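You operate a simulated robot arm through the tools that you are given. There is no shell and no other tool. Be economical: measure what you need, move in short steps, check, and stop when the job is done.

Carry out the task below with a simulated two-armed robot. There is one attempt and no reset: what you move stays moved.

## Task
Push the middle bench drawer shut. Take the green band coil on the top of the drawer bench and put it away on the top of the black bench. Put one of the bearing blocks from the top of the drawer bench on the top of the grey bench. Fetch the orange handled pad and set it in the steel pot. Put the small motor from the top of cell one on top of the small carton there. Open the left bench drawer, fetch the long bolt from the top of cell one and stand it in the inside of the left bench drawer, then shut the drawer. Open the right bench drawer, put the green block in the inside of the right bench drawer and shut the drawer again. Do these in any order. Set down upright: small motor, long bolt.

The check looks at the end state, three seconds after you hand in, the way a careful person would. Anything else that was tipped, shoved, dropped, spilled or broken makes it a failure.

## Robot
Two 6-joint arms with two-finger grippers on one trunk, on a base that drives. Base frame: it is fixed to the floor where the robot stands at the start and does not move with it; the origin is under the middle of the robot, x ahead of it, y to its left, z up. Readings come in mm, rad, newtons and seconds.
The left shoulder is at the start at [70, 148, 1153], the right one opposite. With the tool pointing down near the work surface each hand reaches from about 560 to 640 mm from the robot's upright axis, wherever it stands, measured 20 degrees to its own side. Places, roughly: bearing block [1000, 250, 750]; green band coil (4x4x4 cm) [800, 200, 900]; green block [250, -2000, 750]; inside of the left bench drawer [300, 600, 700]; inside of the right bench drawer [1300, 300, 700]; left bench drawer [300, 500, 700]; long bolt (3x3x6 cm) [-400, -1800, 800]; middle bench drawer [700, 200, 700]; orange handled pad (4x3x6 cm) [600, 300, 900]; right bench drawer [1200, 200, 700]; small carton [0, -2000, 750]; small motor [-250, -1750, 750]; steel pot (17x16x14 cm) [1400, 300, 900]; top of the black bench [3500, -6100, 800]; top of the grey bench [2400, 0, 800]. Payload 2.69 kg a hand.
The TCP of each hand is the grasp point between the finger pads, 20 mm short of the fingertips. In the tool frame z runs along the fingers and y along their closing line. Largest opening 100 mm; the body of the gripper starts 63 mm behind the TCP.
Orientation is that of the tool frame in the base frame, as a unit quaternion [x, y, z, w]. With the fingers straight down and closing along the base's y, the tool's x points along the base's -x, its y along +y and its z along -z.

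## Interface
- The arms move only by the tool play_rows. It takes "left_increments", "right_increments" or both (then of equal length, played together; a hand with none holds still); each is a list of rows, each an object of numbers (a shift or turn left out is 0, a gripper value left out holds the last): "wx", "wy", "wz": the turn, a rotation vector about the base's x, y, z in rad; "dx", "dy", "dz": the shift along the base's x, y, z in m; "claw": the finger opening in m, from 0 to 0.1. In form: [{"wx": .., "wy": .., "wz": .., "dx": .., "dy": .., "dz": .., "claw": ..}, ...]. A call has 1 to 10 rows; each row is the pose to reach, as a shift and turn from the pose commanded when the call began. Each row takes 0.2 s and may step no farther than 50 mm and 0.15 rad from the row before; otherwise, or with a gripper value out of range, the whole call is refused. A pose out of reach is approached as far as the arm can. The call stops where the force on the tool passes 40 N (or 10 N more than at its start, if that is more) or the arm is blocked; 0.2 s more then pass. Each finger travels about 45 mm/s and halts on what it meets, pressing with about 35 N; the grip force reading is that of the motor and also rises with nothing between the fingers. The clock runs only during rows and for 0.2 s after the last one: add rows that repeat a pose to give the fingers time. It gives the time, the measured TCP pose, the force on the tool (base axes), the opening and the grip force at its end, in the units of the frame above (readings bear some noise), with the torque about the TCP (base axes, N m) and any sound that the robot's microphone picked up.
- Cameras (640 x 400 px; columns grow to the right, rows downward): "scene" is now at [114.2, 45.9, 1362.7]; the picture's right is [0.59, -0.81, 0.00], its down [-0.60, -0.44, -0.66] and it looks along [0.53, 0.39, -0.75] (base axes); focal length 214 px, centre (320, 200). "left" rides on the left gripper at [70, 19, -99] in its tool frame; the picture's right is [-0.26, 0.97, 0.00], its down [-0.75, -0.20, -0.63] and it looks along [-0.61, -0.16, 0.78] (tool axes); focal length 230 px, centre (320, 200). "right" rides on the right gripper at [70, -19, -99] in its tool frame; the picture's right is [0.26, 0.97, 0.00], its down [-0.75, 0.20, -0.63] and it looks along [-0.61, 0.16, 0.78] (tool axes); focal length 230 px, centre (320, 200). There is no depth. A picture from a camera that has moved, and an enlarged one, comes with that camera's place and axes in the base frame and with its lens.
- capture(camera): a new picture of that camera. No time passes.
- move_column(by): slides the trunk up (or, below 0, down) by that many mm; the arms and the scene camera ride with it, the base frame stays. It gives what a move gives, with no picture.
- roll_base(legs): drives the robot by 1 to 6 legs, each [ahead, turn to the left] in mm and rad, along the robot's own axes; the way and the turn of a leg run together, so that a leg with both is an arc; at most 1500 mm and 3.142 rad a leg. The arms and the cameras ride along, it lands a little off, and it stops where it bumps. It gives what a move gives.
- pan_tilt(pan, tilt): turns the head with the scene camera to pan (to the left, within 1.501 rad either way) and tilt (down, from -0.506 to 1.204), counted from straight ahead of the robot. It gives what a move gives.
- zoom(camera, box): a new picture of the part [left, top, right, bottom] of that camera's present view, enlarged. No time passes.
- finish_job(): hands the job in; it is judged then, once.

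Work in short steps. Places have to be worked out from the pictures, the camera data and where the tool is seen: move nearer, look again, correct. Check each grasp and each placing, and mend what went wrong. You have 493 turns and 256 pictures in all, those below and enlarged ones among them. Open the grippers and draw the arms clear of the work before you hand the job in, unless the task says otherwise; then end with one line.

The tools are called after "Call:" by a JSON object that holds its "op" and its "data". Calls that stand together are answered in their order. play_rows: Moves the arms, as the interface text tells. Its arguments: {"type":"object","properties":{"left_increments":{"type":"array"},"right_increments":{"type":"array"}},"required":[]} The other tools are called the same way: move_column (by) slides the trunk up or down; roll_base (legs) drives the base; pan_tilt (pan, tilt) turns the head that bears the scene camera; capture (camera) takes a picture; zoom (camera, box) takes an enlarged picture of a part of a camera's view; finish_job () hands the job in.

At the start:

```text
clock: 0.0
left_eef_pos: [279.3, 258.2, 1165.2]
left_ee_rot: [0.001, 1.0, -0.001, 0.0]
left_wrist_force: [-0.7, 0.6, -0.7]
left_torque: [0.01, -0.01, -0.01]
left_grip_width: 100.0
left_grip_force: 0.2
right_eef_pos: [527.6, -2.8, 1180.6]
right_ee_rot: [0.0, 1.0, 0.0, 0.0]
right_wrist_force: [0.2, -0.9, -0.9]
right_torque: [0.02, -0.02, -0.02]
right_grip_width: 99.9
right_grip_force: 0.1
trunk travel left (down, up): [-711.0, 229.0]
robot x, y, heading: [-2.0, 1.9, 0.003]
head pan, tilt: [0.632, 0.846]
```

scene: 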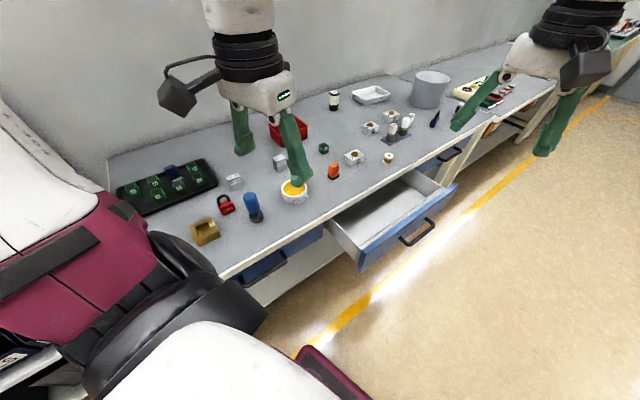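
right: 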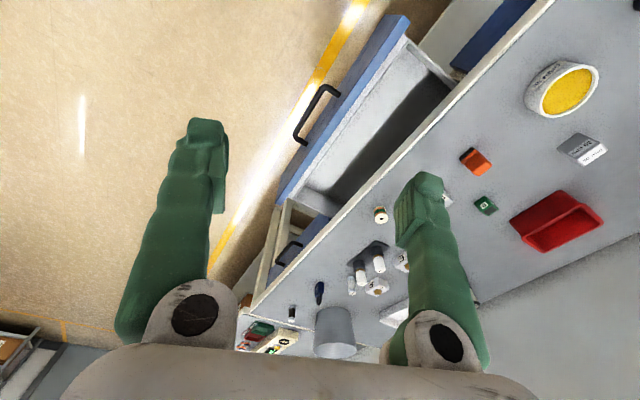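
left: 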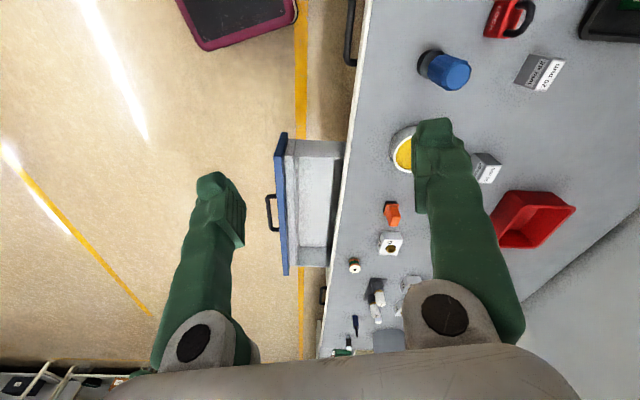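

The bench front seems to run at about -20° from base x. I'll look more closely at the bench top first.

Call:
{"op": "zoom", "data": {"camera": "scene", "box": [100, 80, 340, 280]}}

Call:
{"op": "zoom", "data": {"camera": "scene", "box": [310, 40, 550, 240]}}

```text
2.00 times, centred on (220, 180) of scene
camera zoom: at [114.2, 45.9, 1362.7], right [0.59, -0.81, 0.0], down [-0.6, -0.44, -0.66], along [0.53, 0.39, -0.75], focal length 429 px, centre (520, 240)
```

zoom: 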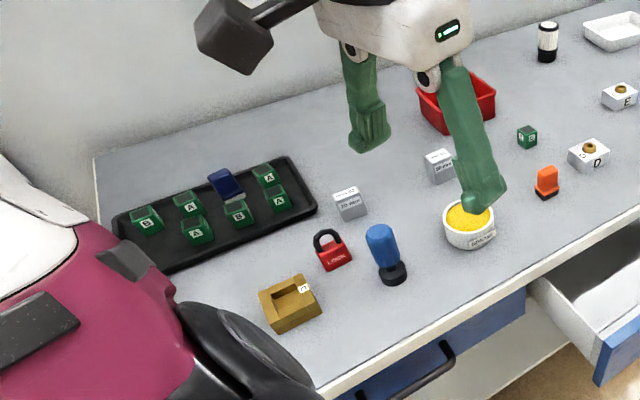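

```text
2.00 times, centred on (430, 140) of scene
camera zoom: at [114.2, 45.9, 1362.7], right [0.59, -0.81, 0.0], down [-0.6, -0.44, -0.66], along [0.53, 0.39, -0.75], focal length 429 px, centre (100, 320)
```

zoom: 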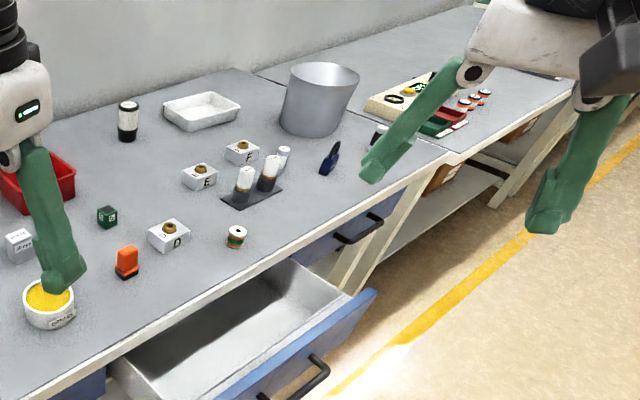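

Now I look around to the right, toward cell one and the other benches.

Call:
{"op": "pan_tilt", "data": {"pan": -1.4, "tilt": 0.4}}

Call:
{"op": "capture", "data": {"camera": "scene"}}

Call:
{"op": "pan_tilt", "data": {"pan": -0.4, "tilt": 0.2}}

Call:
{"op": "capture", "data": {"camera": "scene"}}

```text
clock: 1.9
left_eef_pos: [279.5, 259.5, 1164.3]
left_ee_rot: [0.0, 1.0, -0.002, 0.001]
left_wrist_force: [0.7, -0.8, 1.2]
left_torque: [-0.01, 0.01, -0.02]
left_grip_width: 100.1
left_grip_force: 0.1
right_eef_pos: [527.4, -1.5, 1182.1]
right_ee_rot: [0.0, 1.0, 0.001, -0.001]
right_wrist_force: [-0.2, 0.6, -0.5]
right_torque: [0.0, 0.05, 0.03]
right_grip_width: 99.9
right_grip_force: 0.0
trunk travel left (down, up): [-711.0, 229.0]
robot x, y, heading: [1.0, -0.9, -0.002]
head pan, tilt: [-1.4, 0.4]
```

```text
250 pictures are left
camera scene: at [66.8, -91.7, 1401.5], right [-0.99, -0.17, 0.0], down [-0.07, 0.38, -0.92], along [0.16, -0.91, -0.39], focal length 214 px, centre (320, 200)
```

scene: 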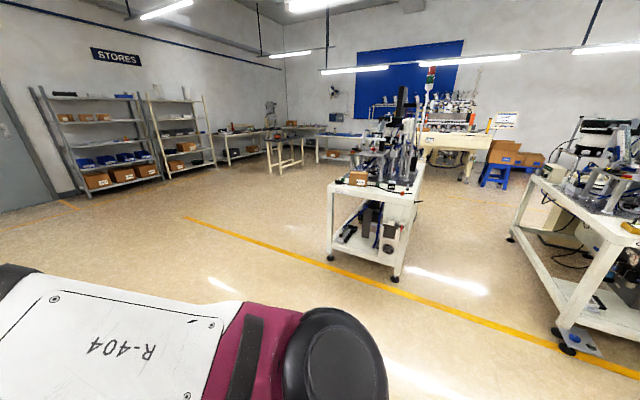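

```text
clock: 3.2
left_eef_pos: [280.6, 260.0, 1164.7]
left_ee_rot: [0.001, 1.0, -0.002, 0.0]
left_wrist_force: [-0.2, -0.8, 0.4]
left_torque: [-0.01, -0.01, 0.0]
left_grip_width: 99.8
left_grip_force: 0.0
right_eef_pos: [527.1, -2.8, 1180.7]
right_ee_rot: [0.0, 1.0, 0.0, 0.0]
right_wrist_force: [0.6, 1.0, -0.8]
right_torque: [0.01, -0.01, -0.02]
right_grip_width: 99.9
right_grip_force: 0.1
trunk travel left (down, up): [-711.0, 229.0]
robot x, y, heading: [-4.7, -1.2, 0.0]
head pan, tilt: [-0.4, 0.201]
```

```text
249 pictures are left
camera scene: at [136.8, -36.8, 1420.0], right [-0.39, -0.92, 0.0], down [-0.18, 0.08, -0.98], along [0.9, -0.38, -0.2], focal length 214 px, centre (320, 200)
```

scene: 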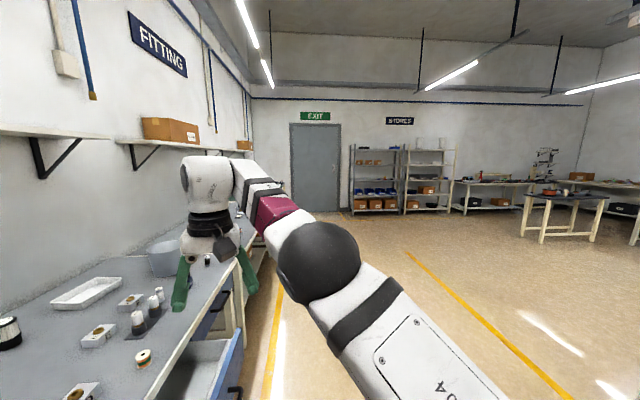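

Call:
{"op": "zoom", "data": {"camera": "scene", "box": [440, 130, 640, 255]}}

Call:
{"op": "pan_tilt", "data": {"pan": -1.5, "tilt": 0.3}}

Call:
{"op": "zoom", "data": {"camera": "scene", "box": [320, 80, 560, 230]}}

Call:
{"op": "zoom", "data": {"camera": "scene", "box": [480, 80, 640, 180]}}

```text
3.20 times, centred on (540, 192) of scene
camera zoom: at [136.8, -36.8, 1420.0], right [-0.39, -0.92, 0.0], down [-0.18, 0.08, -0.98], along [0.9, -0.38, -0.2], focal length 686 px, centre (-384, 224)
```

zoom: 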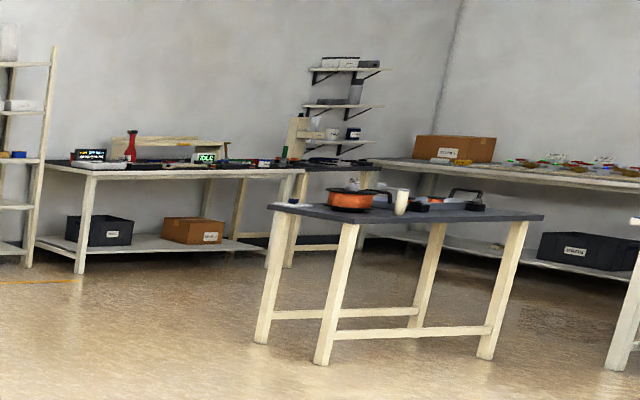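

```text
clock: 4.5
left_eef_pos: [279.6, 259.4, 1164.1]
left_ee_rot: [0.0, 1.0, -0.001, 0.001]
left_wrist_force: [-0.6, -0.1, -0.5]
left_torque: [0.01, 0.01, 0.0]
left_grip_width: 100.1
left_grip_force: 0.0
right_eef_pos: [527.6, -1.2, 1180.6]
right_ee_rot: [0.0, 1.0, 0.0, 0.0]
right_wrist_force: [0.2, 0.9, -0.2]
right_torque: [-0.02, 0.0, -0.01]
right_grip_width: 100.3
right_grip_force: 0.0
trunk travel left (down, up): [-711.0, 229.0]
robot x, y, heading: [0.0, -0.6, -0.003]
head pan, tilt: [-1.499, 0.3]
```

```text
2.67 times, centred on (440, 155) of scene
camera zoom: at [57.8, -93.6, 1410.8], right [-1.0, -0.07, 0.0], down [-0.02, 0.29, -0.96], along [0.07, -0.95, -0.3], focal length 572 px, centre (0, 320)
```

zoom: 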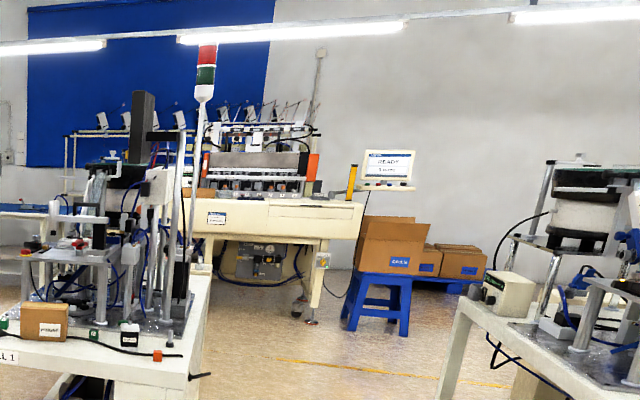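

```text
4.00 times, centred on (560, 130) of scene
camera zoom: at [57.8, -93.6, 1410.8], right [-1.0, -0.07, 0.0], down [-0.02, 0.29, -0.96], along [0.07, -0.95, -0.3], focal length 858 px, centre (-640, 480)
```

zoom: 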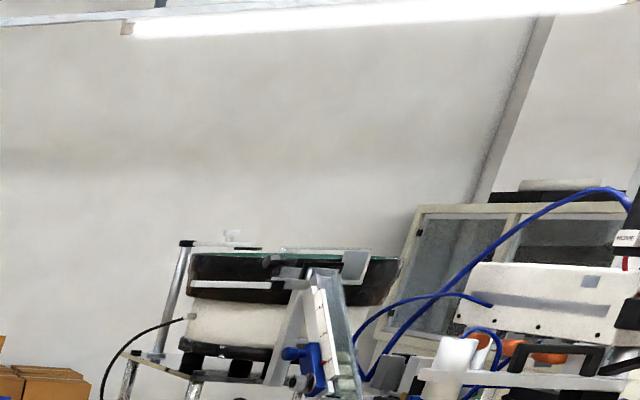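

Bench frame estimate: direction e=(0.94,-0.34), inward normal n=(0.34,0.94), front edge at n≈393, top z≈835. The middle drawer sticks out to n≈254. I drive to a stand in front of it, facing the bench.

Call:
{"op": "roll_base", "data": {"legs": [[0, -1.002], [510, 0], [0, 2.224]]}}

Call:
{"op": "pan_tilt", "data": {"pan": 0, "tilt": 0.75}}

Call:
{"op": "capture", "data": {"camera": "scene"}}

```text
clock: 15.4
left_eef_pos: [125.8, -78.2, 1164.9]
left_ee_rot: [-0.577, 0.817, -0.001, 0.001]
left_wrist_force: [0.8, -0.2, 0.6]
left_torque: [-0.01, 0.0, -0.02]
left_grip_width: 99.8
left_grip_force: 0.0
right_eef_pos: [454.2, 68.6, 1181.0]
right_ee_rot: [-0.577, 0.817, 0.0, -0.001]
right_wrist_force: [0.3, 0.1, -0.4]
right_torque: [-0.03, 0.03, -0.02]
right_grip_width: 100.1
right_grip_force: 0.1
trunk travel left (down, up): [-711.0, 229.0]
robot x, y, heading: [280.6, -429.0, 1.232]
head pan, tilt: [-1.499, 0.3]
```

```text
clock: 17.0
left_eef_pos: [124.3, -79.0, 1163.9]
left_ee_rot: [-0.578, 0.816, -0.001, 0.002]
left_wrist_force: [-0.1, 0.2, 0.1]
left_torque: [0.02, 0.0, 0.02]
left_grip_width: 100.1
left_grip_force: 0.0
right_eef_pos: [452.9, 68.4, 1182.6]
right_ee_rot: [-0.577, 0.816, 0.001, 0.0]
right_wrist_force: [0.4, -0.2, 0.8]
right_torque: [-0.02, 0.01, -0.02]
right_grip_width: 99.9
right_grip_force: 0.1
trunk travel left (down, up): [-711.0, 229.0]
robot x, y, heading: [273.7, -429.2, 1.23]
head pan, tilt: [0.0, 0.75]
```

```text
245 pictures are left
camera scene: at [321.3, -303.2, 1370.4], right [0.94, -0.33, 0.0], down [-0.23, -0.64, -0.73], along [0.24, 0.69, -0.68], focal length 214 px, centre (320, 200)
```

scene: 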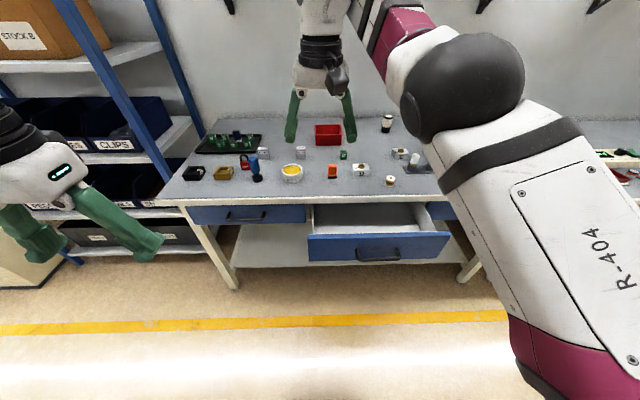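

Call:
{"op": "zoom", "data": {"camera": "scene", "box": [160, 110, 480, 310]}}

```text
2.00 times, centred on (320, 210) of scene
camera zoom: at [321.3, -303.2, 1370.4], right [0.94, -0.33, 0.0], down [-0.23, -0.64, -0.73], along [0.24, 0.69, -0.68], focal length 429 px, centre (320, 180)
```

zoom: 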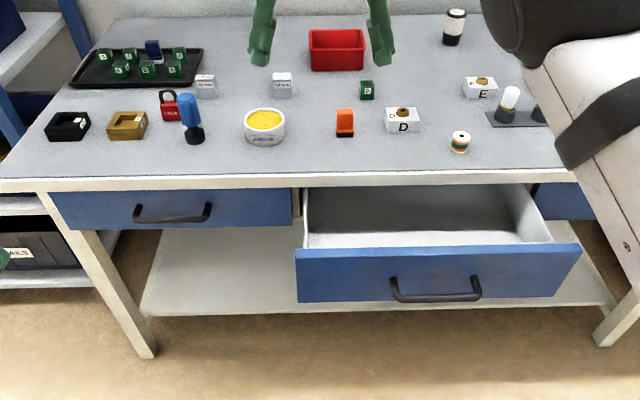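

The bench's yaw is nearer -17.7° (e=(0.953,-0.304), n=(0.304,0.953), edge n≈402). The drawer front is at n≈258, centre u≈615, top z≈790. I lower the trunk, then swing the right hand into a forward-pitched pushing pose.

Call:
{"op": "move_column", "data": {"by": -250}}

Call:
{"op": "play_rows", "data": {"right_increments": [{"dx": 0.04, "dy": -0.018, "wx": 0.1, "wy": -0.03, "claw": 0.1}, {"dx": 0.08, "dy": -0.035, "wx": 0.2, "wy": -0.064, "claw": 0.08}, {"dx": 0.12, "dy": -0.05, "wx": 0.3, "wy": -0.096, "claw": 0.06}, {"dx": 0.16, "dy": -0.064, "wx": 0.4, "wy": -0.128, "claw": 0.04}, {"dx": 0.19, "dy": -0.076, "wx": 0.5, "wy": -0.16, "claw": 0.02}, {"dx": 0.19, "dy": -0.076, "wx": 0.6, "wy": -0.19, "claw": 0.0}, {"dx": 0.19, "dy": -0.076, "wx": 0.7, "wy": -0.22, "claw": 0.0}, {"dx": 0.19, "dy": -0.076, "wx": 0.8, "wy": -0.255, "claw": 0.0}]}}

Call:
{"op": "capture", "data": {"camera": "scene"}}

```text
clock: 19.6
left_eef_pos: [125.6, -78.8, 914.7]
left_ee_rot: [-0.577, 0.817, -0.001, 0.002]
left_wrist_force: [-1.0, -0.8, 0.4]
left_torque: [-0.01, -0.03, -0.02]
left_grip_width: 100.1
left_grip_force: 0.0
right_eef_pos: [454.1, 66.6, 929.4]
right_ee_rot: [-0.577, 0.817, 0.001, 0.0]
right_wrist_force: [-0.7, -0.3, -0.4]
right_torque: [0.0, -0.04, 0.03]
right_grip_width: 100.0
right_grip_force: 0.0
trunk travel left (down, up): [-461.0, 479.0]
robot x, y, heading: [276.0, -428.0, 1.237]
head pan, tilt: [0.0, 0.75]
```

```text
clock: 21.4
left_eef_pos: [119.3, -79.9, 914.7]
left_ee_rot: [-0.578, 0.816, -0.002, 0.004]
left_wrist_force: [-0.3, 0.4, -0.1]
left_torque: [-0.01, -0.09, -0.01]
left_grip_width: 99.9
left_grip_force: 0.0
right_eef_pos: [659.6, 1.6, 925.4]
right_ee_rot: [-0.529, 0.744, 0.247, 0.324]
right_wrist_force: [-1.9, -1.5, 0.2]
right_torque: [0.02, -0.06, -0.08]
right_grip_width: 0.2
right_grip_force: 28.1
right hand out of reach, approached as far as the arm can: row 1, 2, 3, 4, 5, 6, 7, 8
trunk travel left (down, up): [-461.0, 479.0]
robot x, y, heading: [277.3, -428.7, 1.232]
head pan, tilt: [0.0, 0.75]
```

```text
243 pictures are left
camera scene: at [314.5, -304.1, 1120.8], right [0.94, -0.33, 0.01], down [-0.22, -0.64, -0.73], along [0.24, 0.69, -0.68], focal length 214 px, centre (320, 200)
```

scene: 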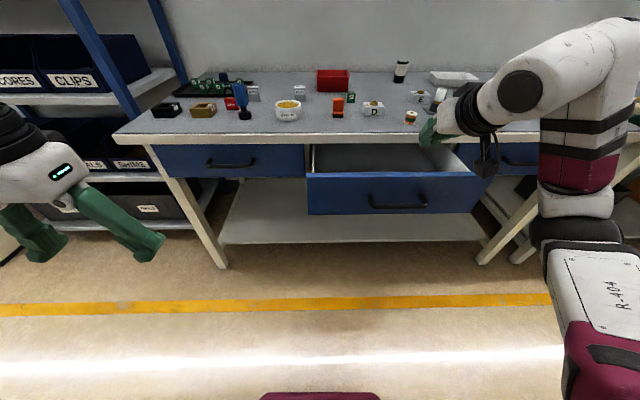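

The right hand is at u≈628, n≈202, pitched forward. I lower the trunk so that the tip is level with the upper part of the drawer front.

Call:
{"op": "move_column", "data": {"by": -165}}

Call:
{"op": "capture", "data": {"camera": "scene"}}

Call:
{"op": "capture", "data": {"camera": "right"}}

```text
clock: 23.2
left_eef_pos: [125.6, -79.1, 749.7]
left_ee_rot: [-0.577, 0.817, -0.001, 0.001]
left_wrist_force: [-0.7, -0.2, -0.2]
left_torque: [-0.01, -0.02, 0.0]
left_grip_width: 99.6
left_grip_force: 0.0
right_eef_pos: [666.8, 0.3, 757.8]
right_ee_rot: [-0.527, 0.744, 0.249, 0.326]
right_wrist_force: [-0.3, 0.4, 0.7]
right_torque: [-0.02, -0.03, -0.01]
right_grip_width: 0.3
right_grip_force: 29.1
trunk travel left (down, up): [-296.0, 644.0]
robot x, y, heading: [281.2, -425.6, 1.23]
head pan, tilt: [0.0, 0.75]
```

```text
242 pictures are left
camera scene: at [321.3, -303.4, 955.4], right [0.94, -0.33, 0.0], down [-0.23, -0.64, -0.73], along [0.24, 0.69, -0.68], focal length 214 px, centre (320, 200)
```

scene: 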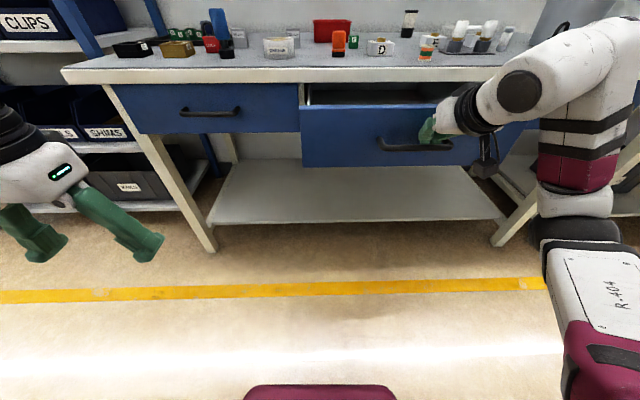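

```text
241 pictures are left
camera right: at [645.3, -119.0, 771.4], right [-0.97, 0.15, -0.17], down [-0.16, 0.08, 0.98], along [0.16, 0.99, -0.06], focal length 230 px, centre (320, 200)
```

right: 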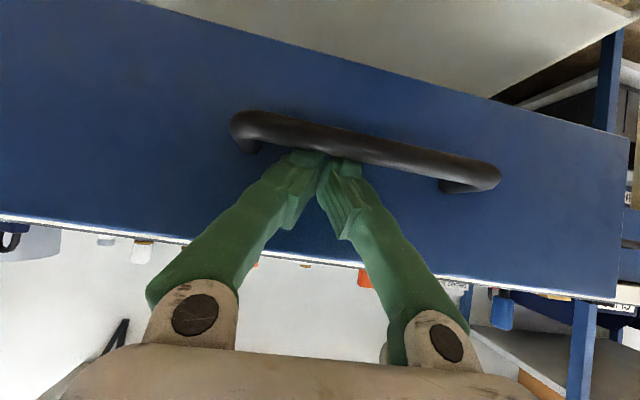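

The tips sit just above handle level; I raise 17 mm and advance along n to touch the front.

Call:
{"op": "play_rows", "data": {"right_increments": [{"dz": 0.017}, {"dz": 0.017, "dx": 0.006, "dy": 0.019}, {"dz": 0.017, "dx": 0.012, "dy": 0.038}, {"dz": 0.017, "dx": 0.018, "dy": 0.057}]}}

Call:
{"op": "capture", "data": {"camera": "right"}}

```text
clock: 24.2
left_eef_pos: [123.9, -79.0, 749.0]
left_ee_rot: [-0.578, 0.816, -0.001, 0.0]
left_wrist_force: [-0.7, 0.1, -0.4]
left_torque: [-0.04, -0.01, 0.02]
left_grip_width: 100.0
left_grip_force: 0.1
right_eef_pos: [682.7, 58.9, 773.7]
right_ee_rot: [-0.528, 0.745, 0.248, 0.325]
right_wrist_force: [0.4, 0.6, 0.0]
right_torque: [-0.01, -0.02, -0.04]
right_grip_width: 0.0
right_grip_force: 29.5
right hand out of reach, approached as far as the arm can: row 1
trunk travel left (down, up): [-296.0, 644.0]
robot x, y, heading: [277.3, -429.4, 1.232]
head pan, tilt: [0.0, 0.75]
```

```text
240 pictures are left
camera right: at [662.0, -61.2, 787.4], right [-0.97, 0.15, -0.17], down [-0.16, 0.08, 0.98], along [0.16, 0.99, -0.06], focal length 230 px, centre (320, 200)
```

right: 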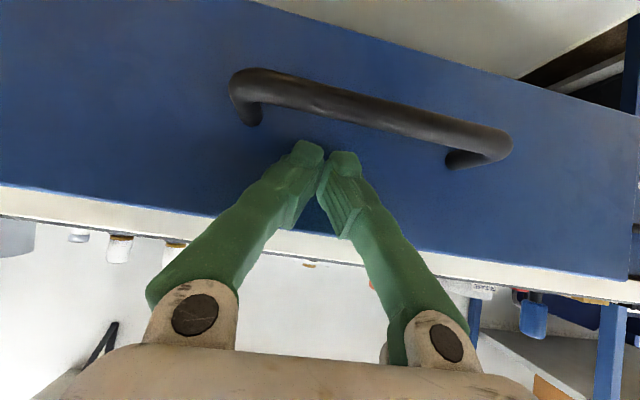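

No contact yet; I advance further.

Call:
{"op": "play_rows", "data": {"right_increments": [{"dx": 0.006, "dy": 0.019}, {"dx": 0.012, "dy": 0.038}, {"dx": 0.018, "dy": 0.057}]}}

Call:
{"op": "capture", "data": {"camera": "scene"}}

```text
clock: 25.0
left_eef_pos: [125.0, -78.3, 748.4]
left_ee_rot: [-0.578, 0.816, -0.002, 0.001]
left_wrist_force: [-1.0, -0.1, 0.3]
left_torque: [0.0, -0.02, 0.02]
left_grip_width: 100.0
left_grip_force: 0.0
right_eef_pos: [700.5, 115.2, 775.3]
right_ee_rot: [-0.528, 0.745, 0.248, 0.325]
right_wrist_force: [0.1, -0.5, 0.8]
right_torque: [0.0, 0.03, -0.04]
right_grip_width: 0.0
right_grip_force: 29.8
trunk travel left (down, up): [-296.0, 644.0]
robot x, y, heading: [278.8, -429.6, 1.233]
head pan, tilt: [0.0, 0.75]
```

```text
239 pictures are left
camera scene: at [321.3, -302.8, 955.3], right [0.94, -0.33, 0.0], down [-0.23, -0.64, -0.73], along [0.24, 0.69, -0.68], focal length 214 px, centre (320, 200)
```

scene: 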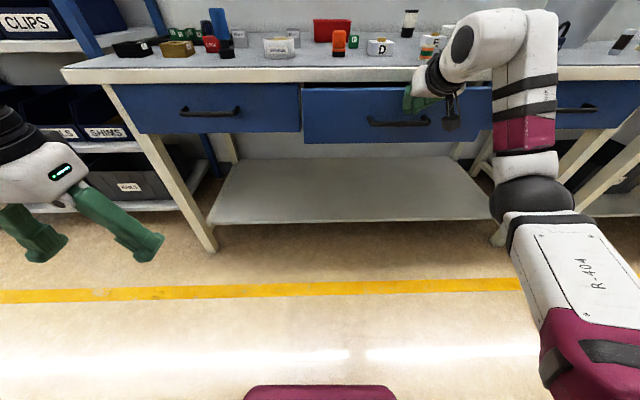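

The drawer is sliding in with little force. I push on toward closing.

Call:
{"op": "play_rows", "data": {"right_increments": [{"dx": 0.006, "dy": 0.019}, {"dx": 0.012, "dy": 0.038}, {"dx": 0.016, "dy": 0.05}, {"dx": 0.019, "dy": 0.06}, {"dx": 0.022, "dy": 0.069}, {"dx": 0.025, "dy": 0.078}]}}

Call:
{"op": "capture", "data": {"camera": "scene"}}

Call:
{"op": "capture", "data": {"camera": "right"}}

```text
clock: 26.4
left_eef_pos: [125.3, -78.5, 749.2]
left_ee_rot: [-0.578, 0.816, -0.001, 0.002]
left_wrist_force: [-0.3, 0.2, 0.1]
left_torque: [-0.01, -0.01, 0.0]
left_grip_width: 99.8
left_grip_force: 0.1
right_eef_pos: [694.1, 155.3, 764.7]
right_ee_rot: [-0.525, 0.745, 0.249, 0.326]
right_wrist_force: [0.1, -0.2, -0.4]
right_torque: [0.01, 0.01, 0.02]
right_grip_width: 0.1
right_grip_force: 29.7
right hand out of reach, approached as far as the arm can: row 2, 3, 4, 5, 6
trunk travel left (down, up): [-296.0, 644.0]
robot x, y, heading: [273.9, -429.2, 1.231]
head pan, tilt: [0.0, 0.75]
```

```text
238 pictures are left
camera scene: at [321.3, -303.2, 955.4], right [0.94, -0.33, 0.0], down [-0.23, -0.64, -0.73], along [0.24, 0.69, -0.68], focal length 214 px, centre (320, 200)
```

scene: 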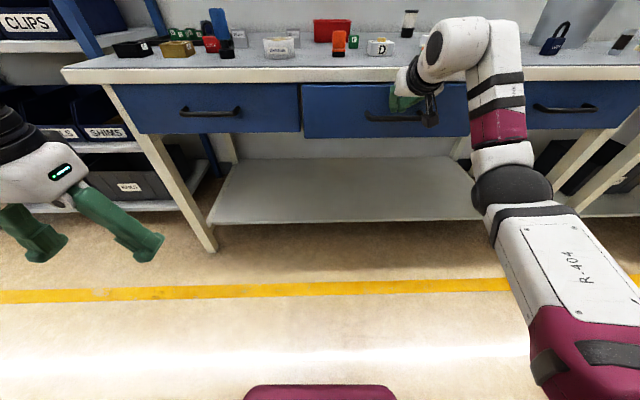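

```text
237 pictures are left
camera right: at [672.4, 37.0, 778.7], right [-0.97, 0.15, -0.16], down [-0.15, 0.08, 0.98], along [0.16, 0.98, -0.06], focal length 230 px, centre (320, 200)
```

right: 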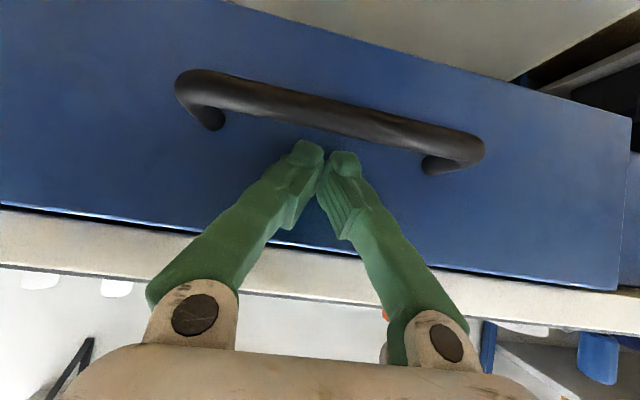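

The arm is at its reach limit with the drawer nearly in. I push the remaining bit by driving ahead.

Call:
{"op": "roll_base", "data": {"legs": [[40, 0.0]]}}

Call:
{"op": "capture", "data": {"camera": "right"}}

Call:
{"op": "capture", "data": {"camera": "scene"}}

```text
clock: 27.3
left_eef_pos: [137.5, -40.5, 750.1]
left_ee_rot: [-0.578, 0.816, -0.001, 0.001]
left_wrist_force: [0.6, -0.6, 0.2]
left_torque: [0.03, 0.0, -0.05]
left_grip_width: 99.8
left_grip_force: 0.1
right_eef_pos: [707.0, 194.9, 765.9]
right_ee_rot: [-0.525, 0.745, 0.25, 0.326]
right_wrist_force: [-0.6, -1.1, -0.1]
right_torque: [0.01, 0.0, -0.01]
right_grip_width: 0.0
right_grip_force: 29.6
trunk travel left (down, up): [-296.0, 644.0]
robot x, y, heading: [289.2, -387.6, 1.232]
head pan, tilt: [0.0, 0.75]
```

```text
236 pictures are left
camera right: at [685.6, 75.5, 778.4], right [-0.97, 0.15, -0.16], down [-0.15, 0.08, 0.98], along [0.16, 0.98, -0.06], focal length 230 px, centre (320, 200)
```

right: 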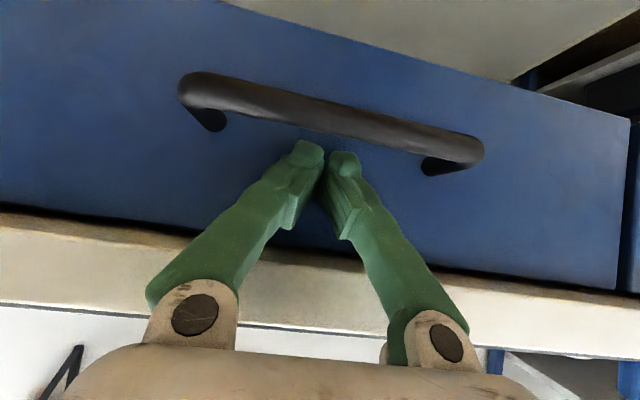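

```text
235 pictures are left
camera scene: at [334.8, -264.9, 955.3], right [0.94, -0.33, 0.0], down [-0.23, -0.64, -0.73], along [0.24, 0.69, -0.68], focal length 214 px, centre (320, 200)
```

scene: 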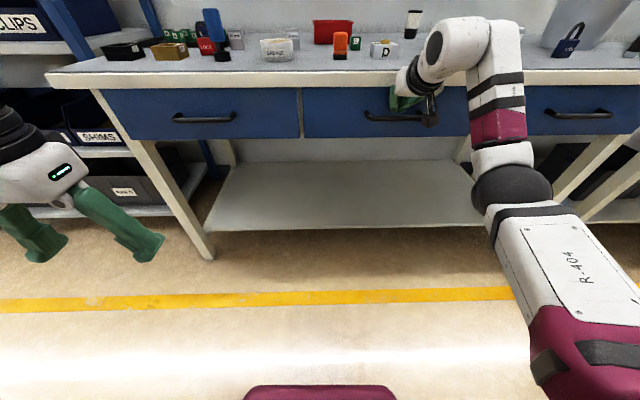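

Nearly flush with its neighbours. I press another 15 mm to find the stop.

Call:
{"op": "roll_base", "data": {"legs": [[15, 0.0]]}}

Call:
{"op": "zoom", "data": {"camera": "scene", "box": [60, 40, 380, 240]}}

```text
clock: 28.1
left_eef_pos: [141.5, -34.0, 751.7]
left_ee_rot: [-0.577, 0.817, 0.0, 0.003]
left_wrist_force: [-0.5, -0.6, 0.9]
left_torque: [0.0, -0.01, 0.0]
left_grip_width: 100.2
left_grip_force: 0.0
right_eef_pos: [707.4, 196.3, 767.1]
right_ee_rot: [-0.527, 0.747, 0.247, 0.32]
right_wrist_force: [-3.8, -14.6, 4.3]
right_torque: [0.11, 0.08, 0.01]
right_grip_width: 6.1
right_grip_force: 30.2
trunk travel left (down, up): [-296.0, 644.0]
robot x, y, heading: [292.0, -381.4, 1.222]
head pan, tilt: [0.0, 0.75]
stopped in leg 1: the force on the tool passed its limit at 52 N (the readings are from after the stop); the commanded pose is now the measured one
```

```text
2.00 times, centred on (220, 140) of scene
camera zoom: at [337.2, -260.9, 955.9], right [0.94, -0.34, 0.0], down [-0.23, -0.64, -0.73], along [0.25, 0.69, -0.68], focal length 429 px, centre (520, 320)
```

zoom: 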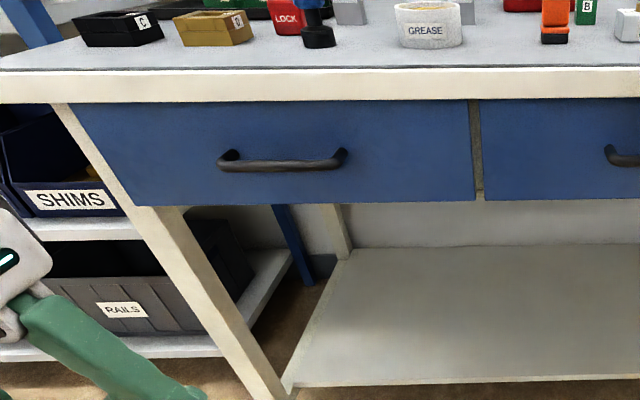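

The drawer hit its stop (52 N) with the face at n≈416, flush with the left drawer, so it's shut. I back off, then raise the trunk and set the right hand straight down again.

Call:
{"op": "roll_base", "data": {"legs": [[-200, 0.0]]}}

Call:
{"op": "move_column", "data": {"by": 415}}

Call:
{"op": "play_rows", "data": {"right_increments": [{"wx": -0.1, "wy": 0.032, "claw": 0.03}, {"wx": -0.2, "wy": 0.064, "claw": 0.06}, {"wx": -0.3, "wy": 0.096, "claw": 0.08}, {"wx": -0.4, "wy": 0.128}, {"wx": -0.5, "wy": 0.16}, {"wx": -0.6, "wy": 0.19}, {"wx": -0.7, "wy": 0.22}, {"wx": -0.8, "wy": 0.255, "claw": 0.08}]}}

Call:
{"op": "capture", "data": {"camera": "scene"}}

```text
clock: 29.7
left_eef_pos: [75.6, -219.1, 749.5]
left_ee_rot: [-0.576, 0.817, -0.001, 0.002]
left_wrist_force: [-0.9, -0.3, 0.1]
left_torque: [0.03, 0.03, -0.03]
left_grip_width: 100.2
left_grip_force: 0.0
right_eef_pos: [641.1, 11.8, 763.9]
right_ee_rot: [-0.528, 0.747, 0.248, 0.319]
right_wrist_force: [-0.2, 0.6, -0.2]
right_torque: [0.01, -0.02, 0.01]
right_grip_width: 0.2
right_grip_force: 29.4
trunk travel left (down, up): [-296.0, 644.0]
robot x, y, heading: [221.4, -565.9, 1.226]
head pan, tilt: [0.0, 0.75]
```

```text
refused: 415 is not a number from -400 to 400
```

```text
clock: 31.5
left_eef_pos: [74.6, -220.0, 749.7]
left_ee_rot: [-0.577, 0.817, -0.001, 0.001]
left_wrist_force: [0.2, -1.3, 0.8]
left_torque: [-0.01, 0.02, -0.02]
left_grip_width: 100.2
left_grip_force: 0.0
right_eef_pos: [577.0, -50.5, 714.6]
right_ee_rot: [-0.553, 0.831, 0.047, 0.045]
right_wrist_force: [-0.8, 0.5, -0.1]
right_torque: [0.01, 0.0, 0.0]
right_grip_width: 79.9
right_grip_force: 0.1
right hand out of reach, approached as far as the arm can: row 1, 2, 3, 4, 5, 6, 7, 8
trunk travel left (down, up): [-296.0, 644.0]
robot x, y, heading: [225.8, -569.1, 1.228]
head pan, tilt: [0.0, 0.75]
```

```text
233 pictures are left
camera scene: at [271.5, -444.5, 955.3], right [0.94, -0.34, 0.0], down [-0.23, -0.64, -0.73], along [0.25, 0.69, -0.68], focal length 214 px, centre (320, 200)
```

scene: 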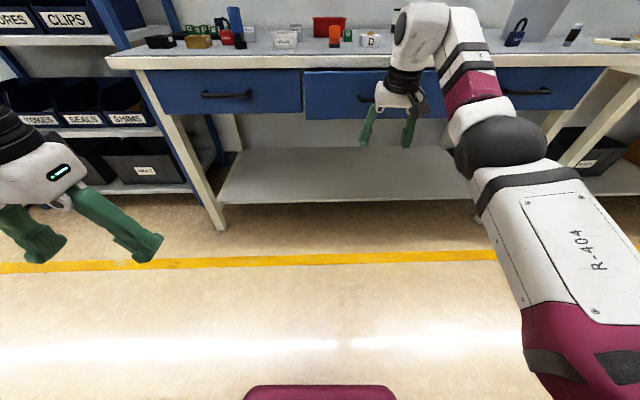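

I raise the trunk (limit 400 per call), and bring the right hand in to a comfortable radius.

Call:
{"op": "move_column", "data": {"by": 400}}

Call:
{"op": "play_rows", "data": {"right_increments": [{"dx": -0.02, "dy": -0.02}, {"dx": -0.02, "dy": -0.02}]}}

```text
clock: 35.4
left_eef_pos: [75.0, -219.6, 1149.5]
left_ee_rot: [-0.576, 0.817, -0.002, 0.001]
left_wrist_force: [0.1, 0.4, 0.2]
left_torque: [0.01, -0.01, 0.0]
left_grip_width: 100.2
left_grip_force: 0.0
right_eef_pos: [575.5, -51.2, 1116.5]
right_ee_rot: [-0.553, 0.831, 0.047, 0.046]
right_wrist_force: [0.1, 0.3, -0.6]
right_torque: [0.03, -0.01, 0.0]
right_grip_width: 80.0
right_grip_force: 0.0
trunk travel left (down, up): [-696.0, 244.0]
robot x, y, heading: [223.3, -567.5, 1.23]
head pan, tilt: [0.0, 0.75]
```

```text
clock: 36.0
left_eef_pos: [74.5, -219.7, 1149.2]
left_ee_rot: [-0.577, 0.817, -0.003, 0.001]
left_wrist_force: [-0.2, 0.1, -0.2]
left_torque: [0.01, 0.0, -0.02]
left_grip_width: 100.0
left_grip_force: 0.0
right_eef_pos: [561.5, -49.1, 1121.4]
right_ee_rot: [-0.554, 0.83, 0.047, 0.046]
right_wrist_force: [0.1, -0.3, -0.4]
right_torque: [0.0, 0.02, 0.03]
right_grip_width: 79.8
right_grip_force: 0.0
right hand out of reach, approached as far as the arm can: row 1, 2
trunk travel left (down, up): [-696.0, 244.0]
robot x, y, heading: [224.8, -570.2, 1.224]
head pan, tilt: [0.0, 0.75]
```

Call:
{"op": "play_rows", "data": {"right_increments": [{"dy": -0.02, "dz": -0.045}, {"dx": -0.005, "dy": -0.04, "dz": -0.09}, {"dx": -0.01, "dy": -0.06, "dz": -0.135}, {"dx": -0.013, "dy": -0.08, "dz": -0.18}, {"dx": -0.013, "dy": -0.099, "dz": -0.22}, {"dx": -0.013, "dy": -0.099, "dz": -0.234}]}}

```text
clock: 37.4
left_eef_pos: [75.3, -219.7, 1150.1]
left_ee_rot: [-0.576, 0.818, -0.001, 0.001]
left_wrist_force: [-0.9, -0.5, -0.2]
left_torque: [-0.01, -0.02, 0.03]
left_grip_width: 99.8
left_grip_force: 0.1
right_eef_pos: [560.3, -129.9, 863.6]
right_ee_rot: [-0.554, 0.83, 0.048, 0.046]
right_wrist_force: [0.8, -0.6, -0.6]
right_torque: [0.0, 0.0, 0.0]
right_grip_width: 79.6
right_grip_force: 0.0
right hand out of reach, approached as far as the arm can: row 1, 2, 3, 4, 5, 6
trunk travel left (down, up): [-696.0, 244.0]
robot x, y, heading: [223.2, -572.4, 1.227]
head pan, tilt: [0.0, 0.75]
```

The hand is just inside the minimum radius now; I extend to r≈600 and level the tool.

Call:
{"op": "play_rows", "data": {"right_increments": [{"dx": 0.02, "dy": 0.025, "dz": 0.02, "wx": -0.065, "wy": 0.01, "wz": 0.025}, {"dx": 0.035, "dy": 0.045, "dz": 0.04, "wx": -0.13, "wy": 0.02, "wz": 0.05}, {"dx": 0.035, "dy": 0.045, "dz": 0.06, "wx": -0.13, "wy": 0.02, "wz": 0.05}]}}

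```text
clock: 38.2
left_eef_pos: [73.4, -219.1, 1150.5]
left_ee_rot: [-0.577, 0.817, -0.001, 0.002]
left_wrist_force: [0.6, 0.5, -0.2]
left_torque: [0.0, 0.02, 0.0]
left_grip_width: 100.0
left_grip_force: 0.1
right_eef_pos: [582.6, -87.9, 926.4]
right_ee_rot: [-0.571, 0.821, 0.001, 0.001]
right_wrist_force: [0.2, -0.2, -0.6]
right_torque: [0.03, -0.02, -0.01]
right_grip_width: 80.0
right_grip_force: 0.0
right hand out of reach, approached as far as the arm can: row 2, 3
trunk travel left (down, up): [-696.0, 244.0]
robot x, y, heading: [226.0, -569.7, 1.227]
head pan, tilt: [0.0, 0.75]
```

Tool is now straight down. I raise the trunk 100 and drive to a stand from which the right hand hovers over the orange pad (about (605,353)).

Call:
{"op": "move_column", "data": {"by": 100}}

Call:
{"op": "roll_base", "data": {"legs": [[0, 0.315], [448, 0], [0, -0.28]]}}

Call:
{"op": "capture", "data": {"camera": "right"}}

Call:
{"op": "capture", "data": {"camera": "scene"}}

```text
clock: 39.5
left_eef_pos: [74.8, -219.8, 1249.1]
left_ee_rot: [-0.576, 0.817, -0.001, 0.001]
left_wrist_force: [0.2, 0.4, 0.6]
left_torque: [0.0, 0.0, 0.0]
left_grip_width: 100.0
left_grip_force: 0.0
right_eef_pos: [583.4, -87.8, 1026.7]
right_ee_rot: [-0.571, 0.821, 0.001, 0.001]
right_wrist_force: [0.0, 1.7, 0.5]
right_torque: [0.01, -0.01, 0.02]
right_grip_width: 79.9
right_grip_force: 0.0
trunk travel left (down, up): [-796.0, 144.0]
robot x, y, heading: [224.4, -568.8, 1.227]
head pan, tilt: [0.0, 0.75]
```

```text
clock: 44.2
left_eef_pos: [76.7, 231.6, 1249.7]
left_ee_rot: [-0.592, 0.806, -0.002, 0.001]
left_wrist_force: [0.6, -0.6, -0.4]
left_torque: [0.0, 0.01, -0.05]
left_grip_width: 100.2
left_grip_force: 0.0
right_eef_pos: [580.0, 382.3, 1026.4]
right_ee_rot: [-0.586, 0.81, 0.001, 0.001]
right_wrist_force: [-0.7, 0.1, -0.1]
right_torque: [-0.03, -0.04, 0.0]
right_grip_width: 79.9
right_grip_force: 0.0
trunk travel left (down, up): [-796.0, 144.0]
robot x, y, heading: [243.4, -114.1, 1.267]
head pan, tilt: [0.0, 0.75]
```

```text
232 pictures are left
camera right: at [576.1, 310.6, 1125.5], right [-1.0, 0.06, 0.0], down [0.04, 0.77, 0.63], along [0.04, 0.63, -0.78], focal length 230 px, centre (320, 200)
```

right: 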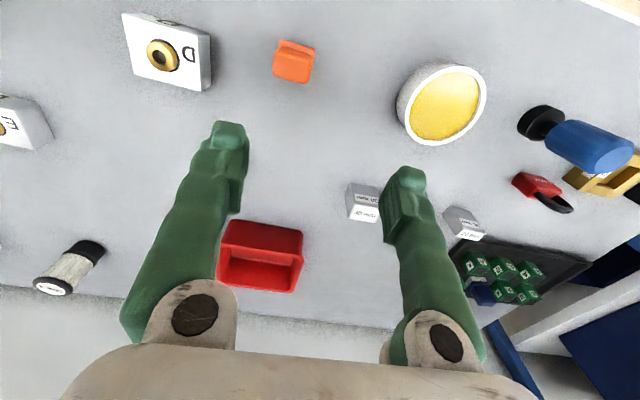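

```text
231 pictures are left
camera scene: at [280.6, 13.8, 1455.3], right [0.95, -0.3, 0.0], down [-0.21, -0.65, -0.73], along [0.22, 0.7, -0.68], focal length 214 px, centre (320, 200)
```

scene: 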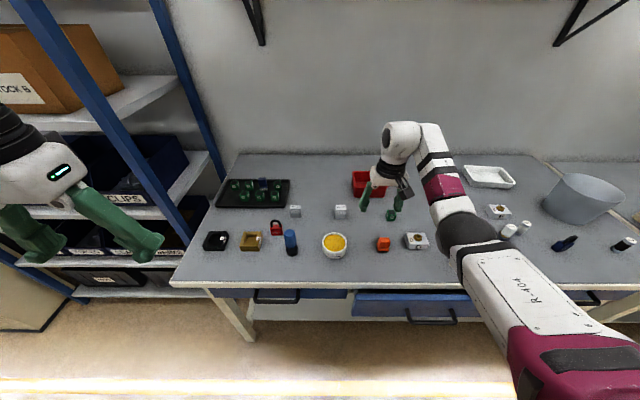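

In this view the middle drawer's front seems to stand proud of the others; I zoom in.

Call:
{"op": "zoom", "data": {"camera": "scene", "box": [160, 220, 640, 340]}}

Call:
{"op": "zoom", "data": {"camera": "scene", "box": [320, 240, 520, 340]}}

```text
1.33 times, centred on (400, 280) of scene
camera zoom: at [280.6, 13.8, 1455.3], right [0.95, -0.3, 0.0], down [-0.21, -0.65, -0.73], along [0.22, 0.7, -0.68], focal length 286 px, centre (213, 93)
```

zoom: 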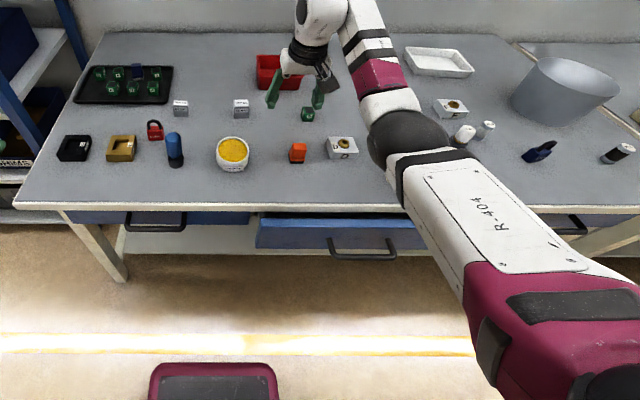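

```text
3.20 times, centred on (420, 290) of scene
camera zoom: at [280.6, 13.8, 1455.3], right [0.95, -0.3, 0.0], down [-0.21, -0.65, -0.73], along [0.22, 0.7, -0.68], focal length 686 px, centre (0, -88)
```

zoom: 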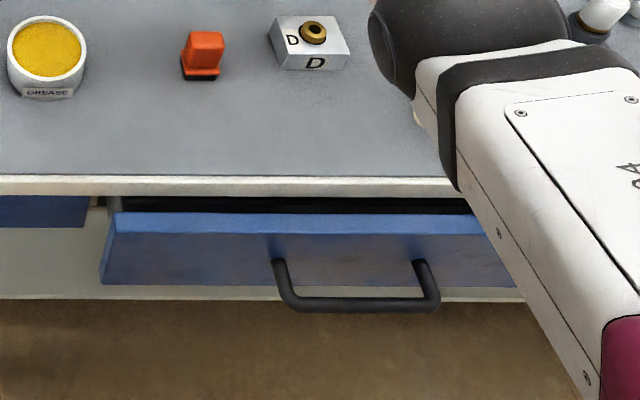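

The middle drawer bounced back open by ~45 mm; I'll close it again gently later. The pad is at about (603,344); I move the right hand over it and lower the trunk.

Call:
{"op": "play_rows", "data": {"right_increments": [{"dx": 0.012, "dy": -0.019}, {"dx": 0.023, "dy": -0.038}]}}

Call:
{"op": "move_column", "data": {"by": -85}}

Call:
{"op": "capture", "data": {"camera": "right"}}

```text
clock: 44.8
left_eef_pos: [77.2, 230.4, 1250.0]
left_ee_rot: [-0.591, 0.807, -0.001, 0.001]
left_wrist_force: [0.2, 0.2, 0.2]
left_torque: [0.0, 0.01, -0.01]
left_grip_width: 100.2
left_grip_force: 0.1
right_eef_pos: [601.8, 365.1, 1009.7]
right_ee_rot: [-0.578, 0.816, 0.006, 0.002]
right_wrist_force: [0.3, -0.2, 0.5]
right_torque: [0.01, 0.0, 0.01]
right_grip_width: 80.0
right_grip_force: 0.0
right hand out of reach, approached as far as the arm can: row 1, 2
trunk travel left (down, up): [-796.0, 144.0]
robot x, y, heading: [236.0, -112.4, 1.261]
head pan, tilt: [0.0, 0.75]
```

```text
clock: 46.0
left_eef_pos: [77.9, 230.5, 1164.3]
left_ee_rot: [-0.591, 0.807, -0.002, 0.001]
left_wrist_force: [0.2, 0.2, -0.4]
left_torque: [0.0, 0.01, 0.02]
left_grip_width: 100.5
left_grip_force: 0.0
right_eef_pos: [601.5, 366.5, 925.6]
right_ee_rot: [-0.578, 0.816, 0.006, 0.002]
right_wrist_force: [0.2, 0.6, 0.6]
right_torque: [-0.02, 0.01, -0.02]
right_grip_width: 79.9
right_grip_force: 0.0
trunk travel left (down, up): [-711.0, 229.0]
robot x, y, heading: [238.0, -111.3, 1.268]
head pan, tilt: [0.0, 0.75]
```

```text
228 pictures are left
camera right: at [596.1, 293.5, 1023.3], right [-1.0, 0.08, 0.0], down [0.06, 0.77, 0.64], along [0.05, 0.64, -0.77], focal length 230 px, centre (320, 200)
```

right: 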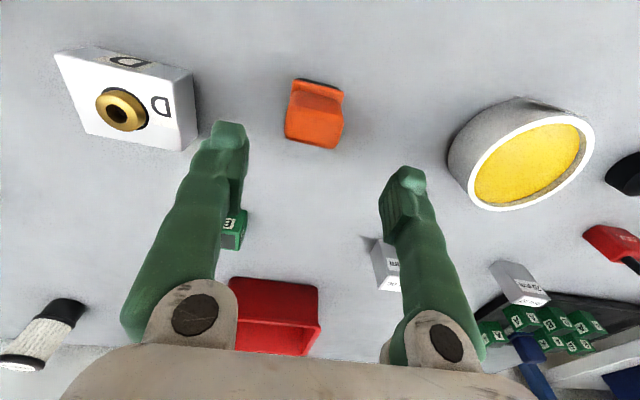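

The hand stopped at its inner reach limit (r≈600), so I back the base 20 mm and then re-aim at the pad.

Call:
{"op": "roll_base", "data": {"legs": [[-20, 0]]}}

Call:
{"op": "play_rows", "data": {"right_increments": [{"dx": 0.006, "dy": 0.019, "dz": 0.0}, {"dx": 0.006, "dy": 0.019, "dz": 0.0}]}}

Call:
{"op": "capture", "data": {"camera": "right"}}

```text
clock: 46.8
left_eef_pos: [73.1, 216.4, 1163.2]
left_ee_rot: [-0.591, 0.807, -0.002, 0.0]
left_wrist_force: [-0.1, 0.3, -0.7]
left_torque: [-0.07, -0.01, 0.02]
left_grip_width: 100.0
left_grip_force: 0.0
right_eef_pos: [595.7, 350.7, 923.2]
right_ee_rot: [-0.578, 0.816, 0.005, 0.001]
right_wrist_force: [0.4, 0.0, -1.2]
right_torque: [-0.01, 0.02, 0.02]
right_grip_width: 79.9
right_grip_force: 0.2
trunk travel left (down, up): [-711.0, 229.0]
robot x, y, heading: [236.6, -130.9, 1.265]
head pan, tilt: [0.0, 0.75]
```

```text
clock: 47.4
left_eef_pos: [71.2, 214.1, 1165.6]
left_ee_rot: [-0.591, 0.807, -0.002, 0.0]
left_wrist_force: [0.4, 0.3, 1.0]
left_torque: [0.01, 0.02, 0.01]
left_grip_width: 100.0
left_grip_force: 0.0
right_eef_pos: [590.3, 358.8, 926.1]
right_ee_rot: [-0.576, 0.817, 0.006, 0.002]
right_wrist_force: [0.8, 0.2, 1.3]
right_torque: [-0.03, 0.01, 0.01]
right_grip_width: 80.2
right_grip_force: 0.0
right hand out of reach, approached as far as the arm can: row 1, 2
trunk travel left (down, up): [-711.0, 229.0]
robot x, y, heading: [231.0, -132.8, 1.26]
head pan, tilt: [0.0, 0.75]
```

```text
227 pictures are left
camera right: at [584.8, 286.8, 1024.8], right [-1.0, 0.08, 0.0], down [0.07, 0.77, 0.64], along [0.05, 0.64, -0.77], focal length 230 px, centre (320, 200)
```

right: 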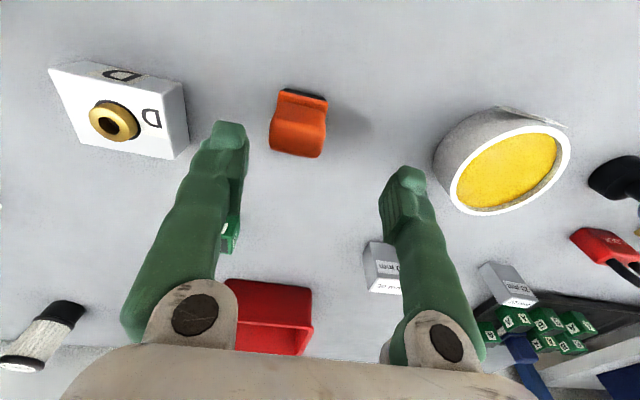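

The tool seems constrained at this height; I go lower (z≈890) and see if it comes within reach.

Call:
{"op": "play_rows", "data": {"right_increments": [{"dz": -0.02}, {"dz": -0.03}]}}

Call:
{"op": "capture", "data": {"camera": "right"}}

```text
clock: 48.0
left_eef_pos: [72.0, 212.4, 1164.0]
left_ee_rot: [-0.591, 0.807, -0.002, 0.001]
left_wrist_force: [0.1, -0.6, 0.5]
left_torque: [-0.02, -0.04, -0.02]
left_grip_width: 99.9
left_grip_force: 0.1
right_eef_pos: [585.4, 355.5, 898.6]
right_ee_rot: [-0.576, 0.818, 0.007, 0.003]
right_wrist_force: [0.1, 0.0, 0.6]
right_torque: [-0.01, 0.0, -0.02]
right_grip_width: 80.1
right_grip_force: 0.0
right hand out of reach, approached as far as the arm can: row 1, 2
trunk travel left (down, up): [-711.0, 229.0]
robot x, y, heading: [236.1, -131.1, 1.267]
head pan, tilt: [0.0, 0.75]
```

```text
226 pictures are left
camera right: at [580.7, 283.5, 995.3], right [-1.0, 0.08, 0.0], down [0.07, 0.77, 0.64], along [0.05, 0.64, -0.77], focal length 230 px, centre (320, 200)
```

right: 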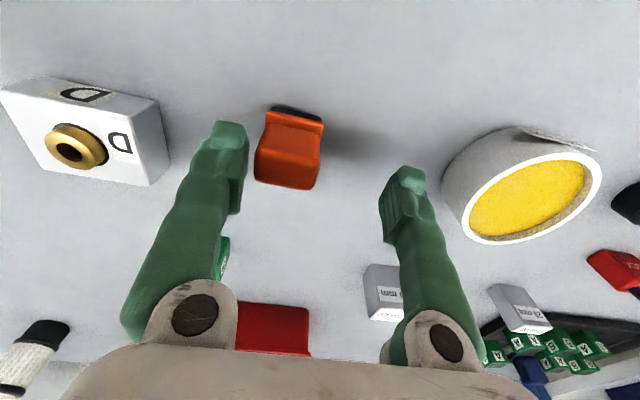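

Call:
{"op": "play_rows", "data": {"right_increments": [{"dx": 0.01, "dy": -0.01}, {"dx": 0.02, "dy": -0.015}]}}

```text
clock: 48.6
left_eef_pos: [72.1, 212.4, 1164.5]
left_ee_rot: [-0.591, 0.807, -0.002, 0.001]
left_wrist_force: [0.5, 0.3, 0.1]
left_torque: [-0.01, -0.01, 0.0]
left_grip_width: 99.9
left_grip_force: 0.0
right_eef_pos: [600.4, 335.9, 899.1]
right_ee_rot: [-0.576, 0.817, 0.007, 0.003]
right_wrist_force: [0.2, 0.2, 0.3]
right_torque: [0.0, 0.01, -0.01]
right_grip_width: 80.1
right_grip_force: 0.1
right hand out of reach, approached as far as the arm can: row 2
trunk travel left (down, up): [-711.0, 229.0]
robot x, y, heading: [234.3, -128.1, 1.265]
head pan, tilt: [0.0, 0.75]
```

At this height the outer limit is about r≈592. I drive ahead 15 mm and re-aim.

Call:
{"op": "roll_base", "data": {"legs": [[15, 0]]}}

Call:
{"op": "capture", "data": {"camera": "right"}}

```text
clock: 49.3
left_eef_pos: [75.9, 223.5, 1165.5]
left_ee_rot: [-0.591, 0.806, 0.0, 0.002]
left_wrist_force: [-1.0, 0.0, -0.8]
left_torque: [0.03, -0.01, 0.04]
left_grip_width: 100.2
left_grip_force: 0.1
right_eef_pos: [603.6, 348.1, 900.0]
right_ee_rot: [-0.576, 0.817, 0.007, 0.005]
right_wrist_force: [0.3, -0.6, 0.6]
right_torque: [0.03, -0.03, -0.02]
right_grip_width: 79.9
right_grip_force: 0.0
trunk travel left (down, up): [-711.0, 229.0]
robot x, y, heading: [238.0, -120.2, 1.261]
head pan, tilt: [0.0, 0.75]
```

```text
225 pictures are left
camera right: at [598.6, 275.3, 999.5], right [-1.0, 0.08, 0.0], down [0.07, 0.76, 0.64], along [0.05, 0.64, -0.77], focal length 230 px, centre (320, 200)
```

right: 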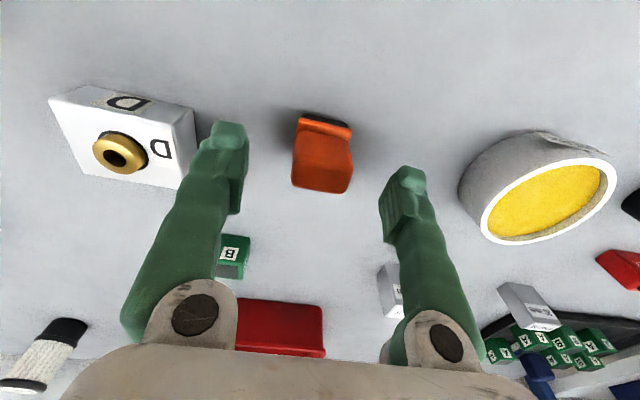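

Call:
{"op": "zoom", "data": {"camera": "right", "box": [240, 90, 400, 210]}}

```text
3.33 times, centred on (320, 150) of right
camera zoom: at [598.6, 275.3, 999.5], right [-1.0, 0.08, 0.0], down [0.07, 0.76, 0.64], along [0.05, 0.64, -0.77], focal length 767 px, centre (320, 367)
```

zoom: 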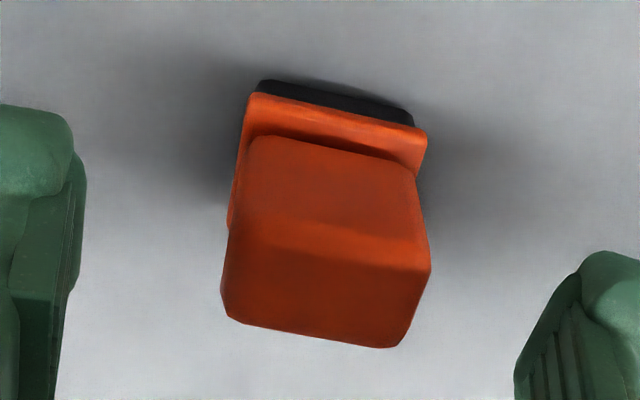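

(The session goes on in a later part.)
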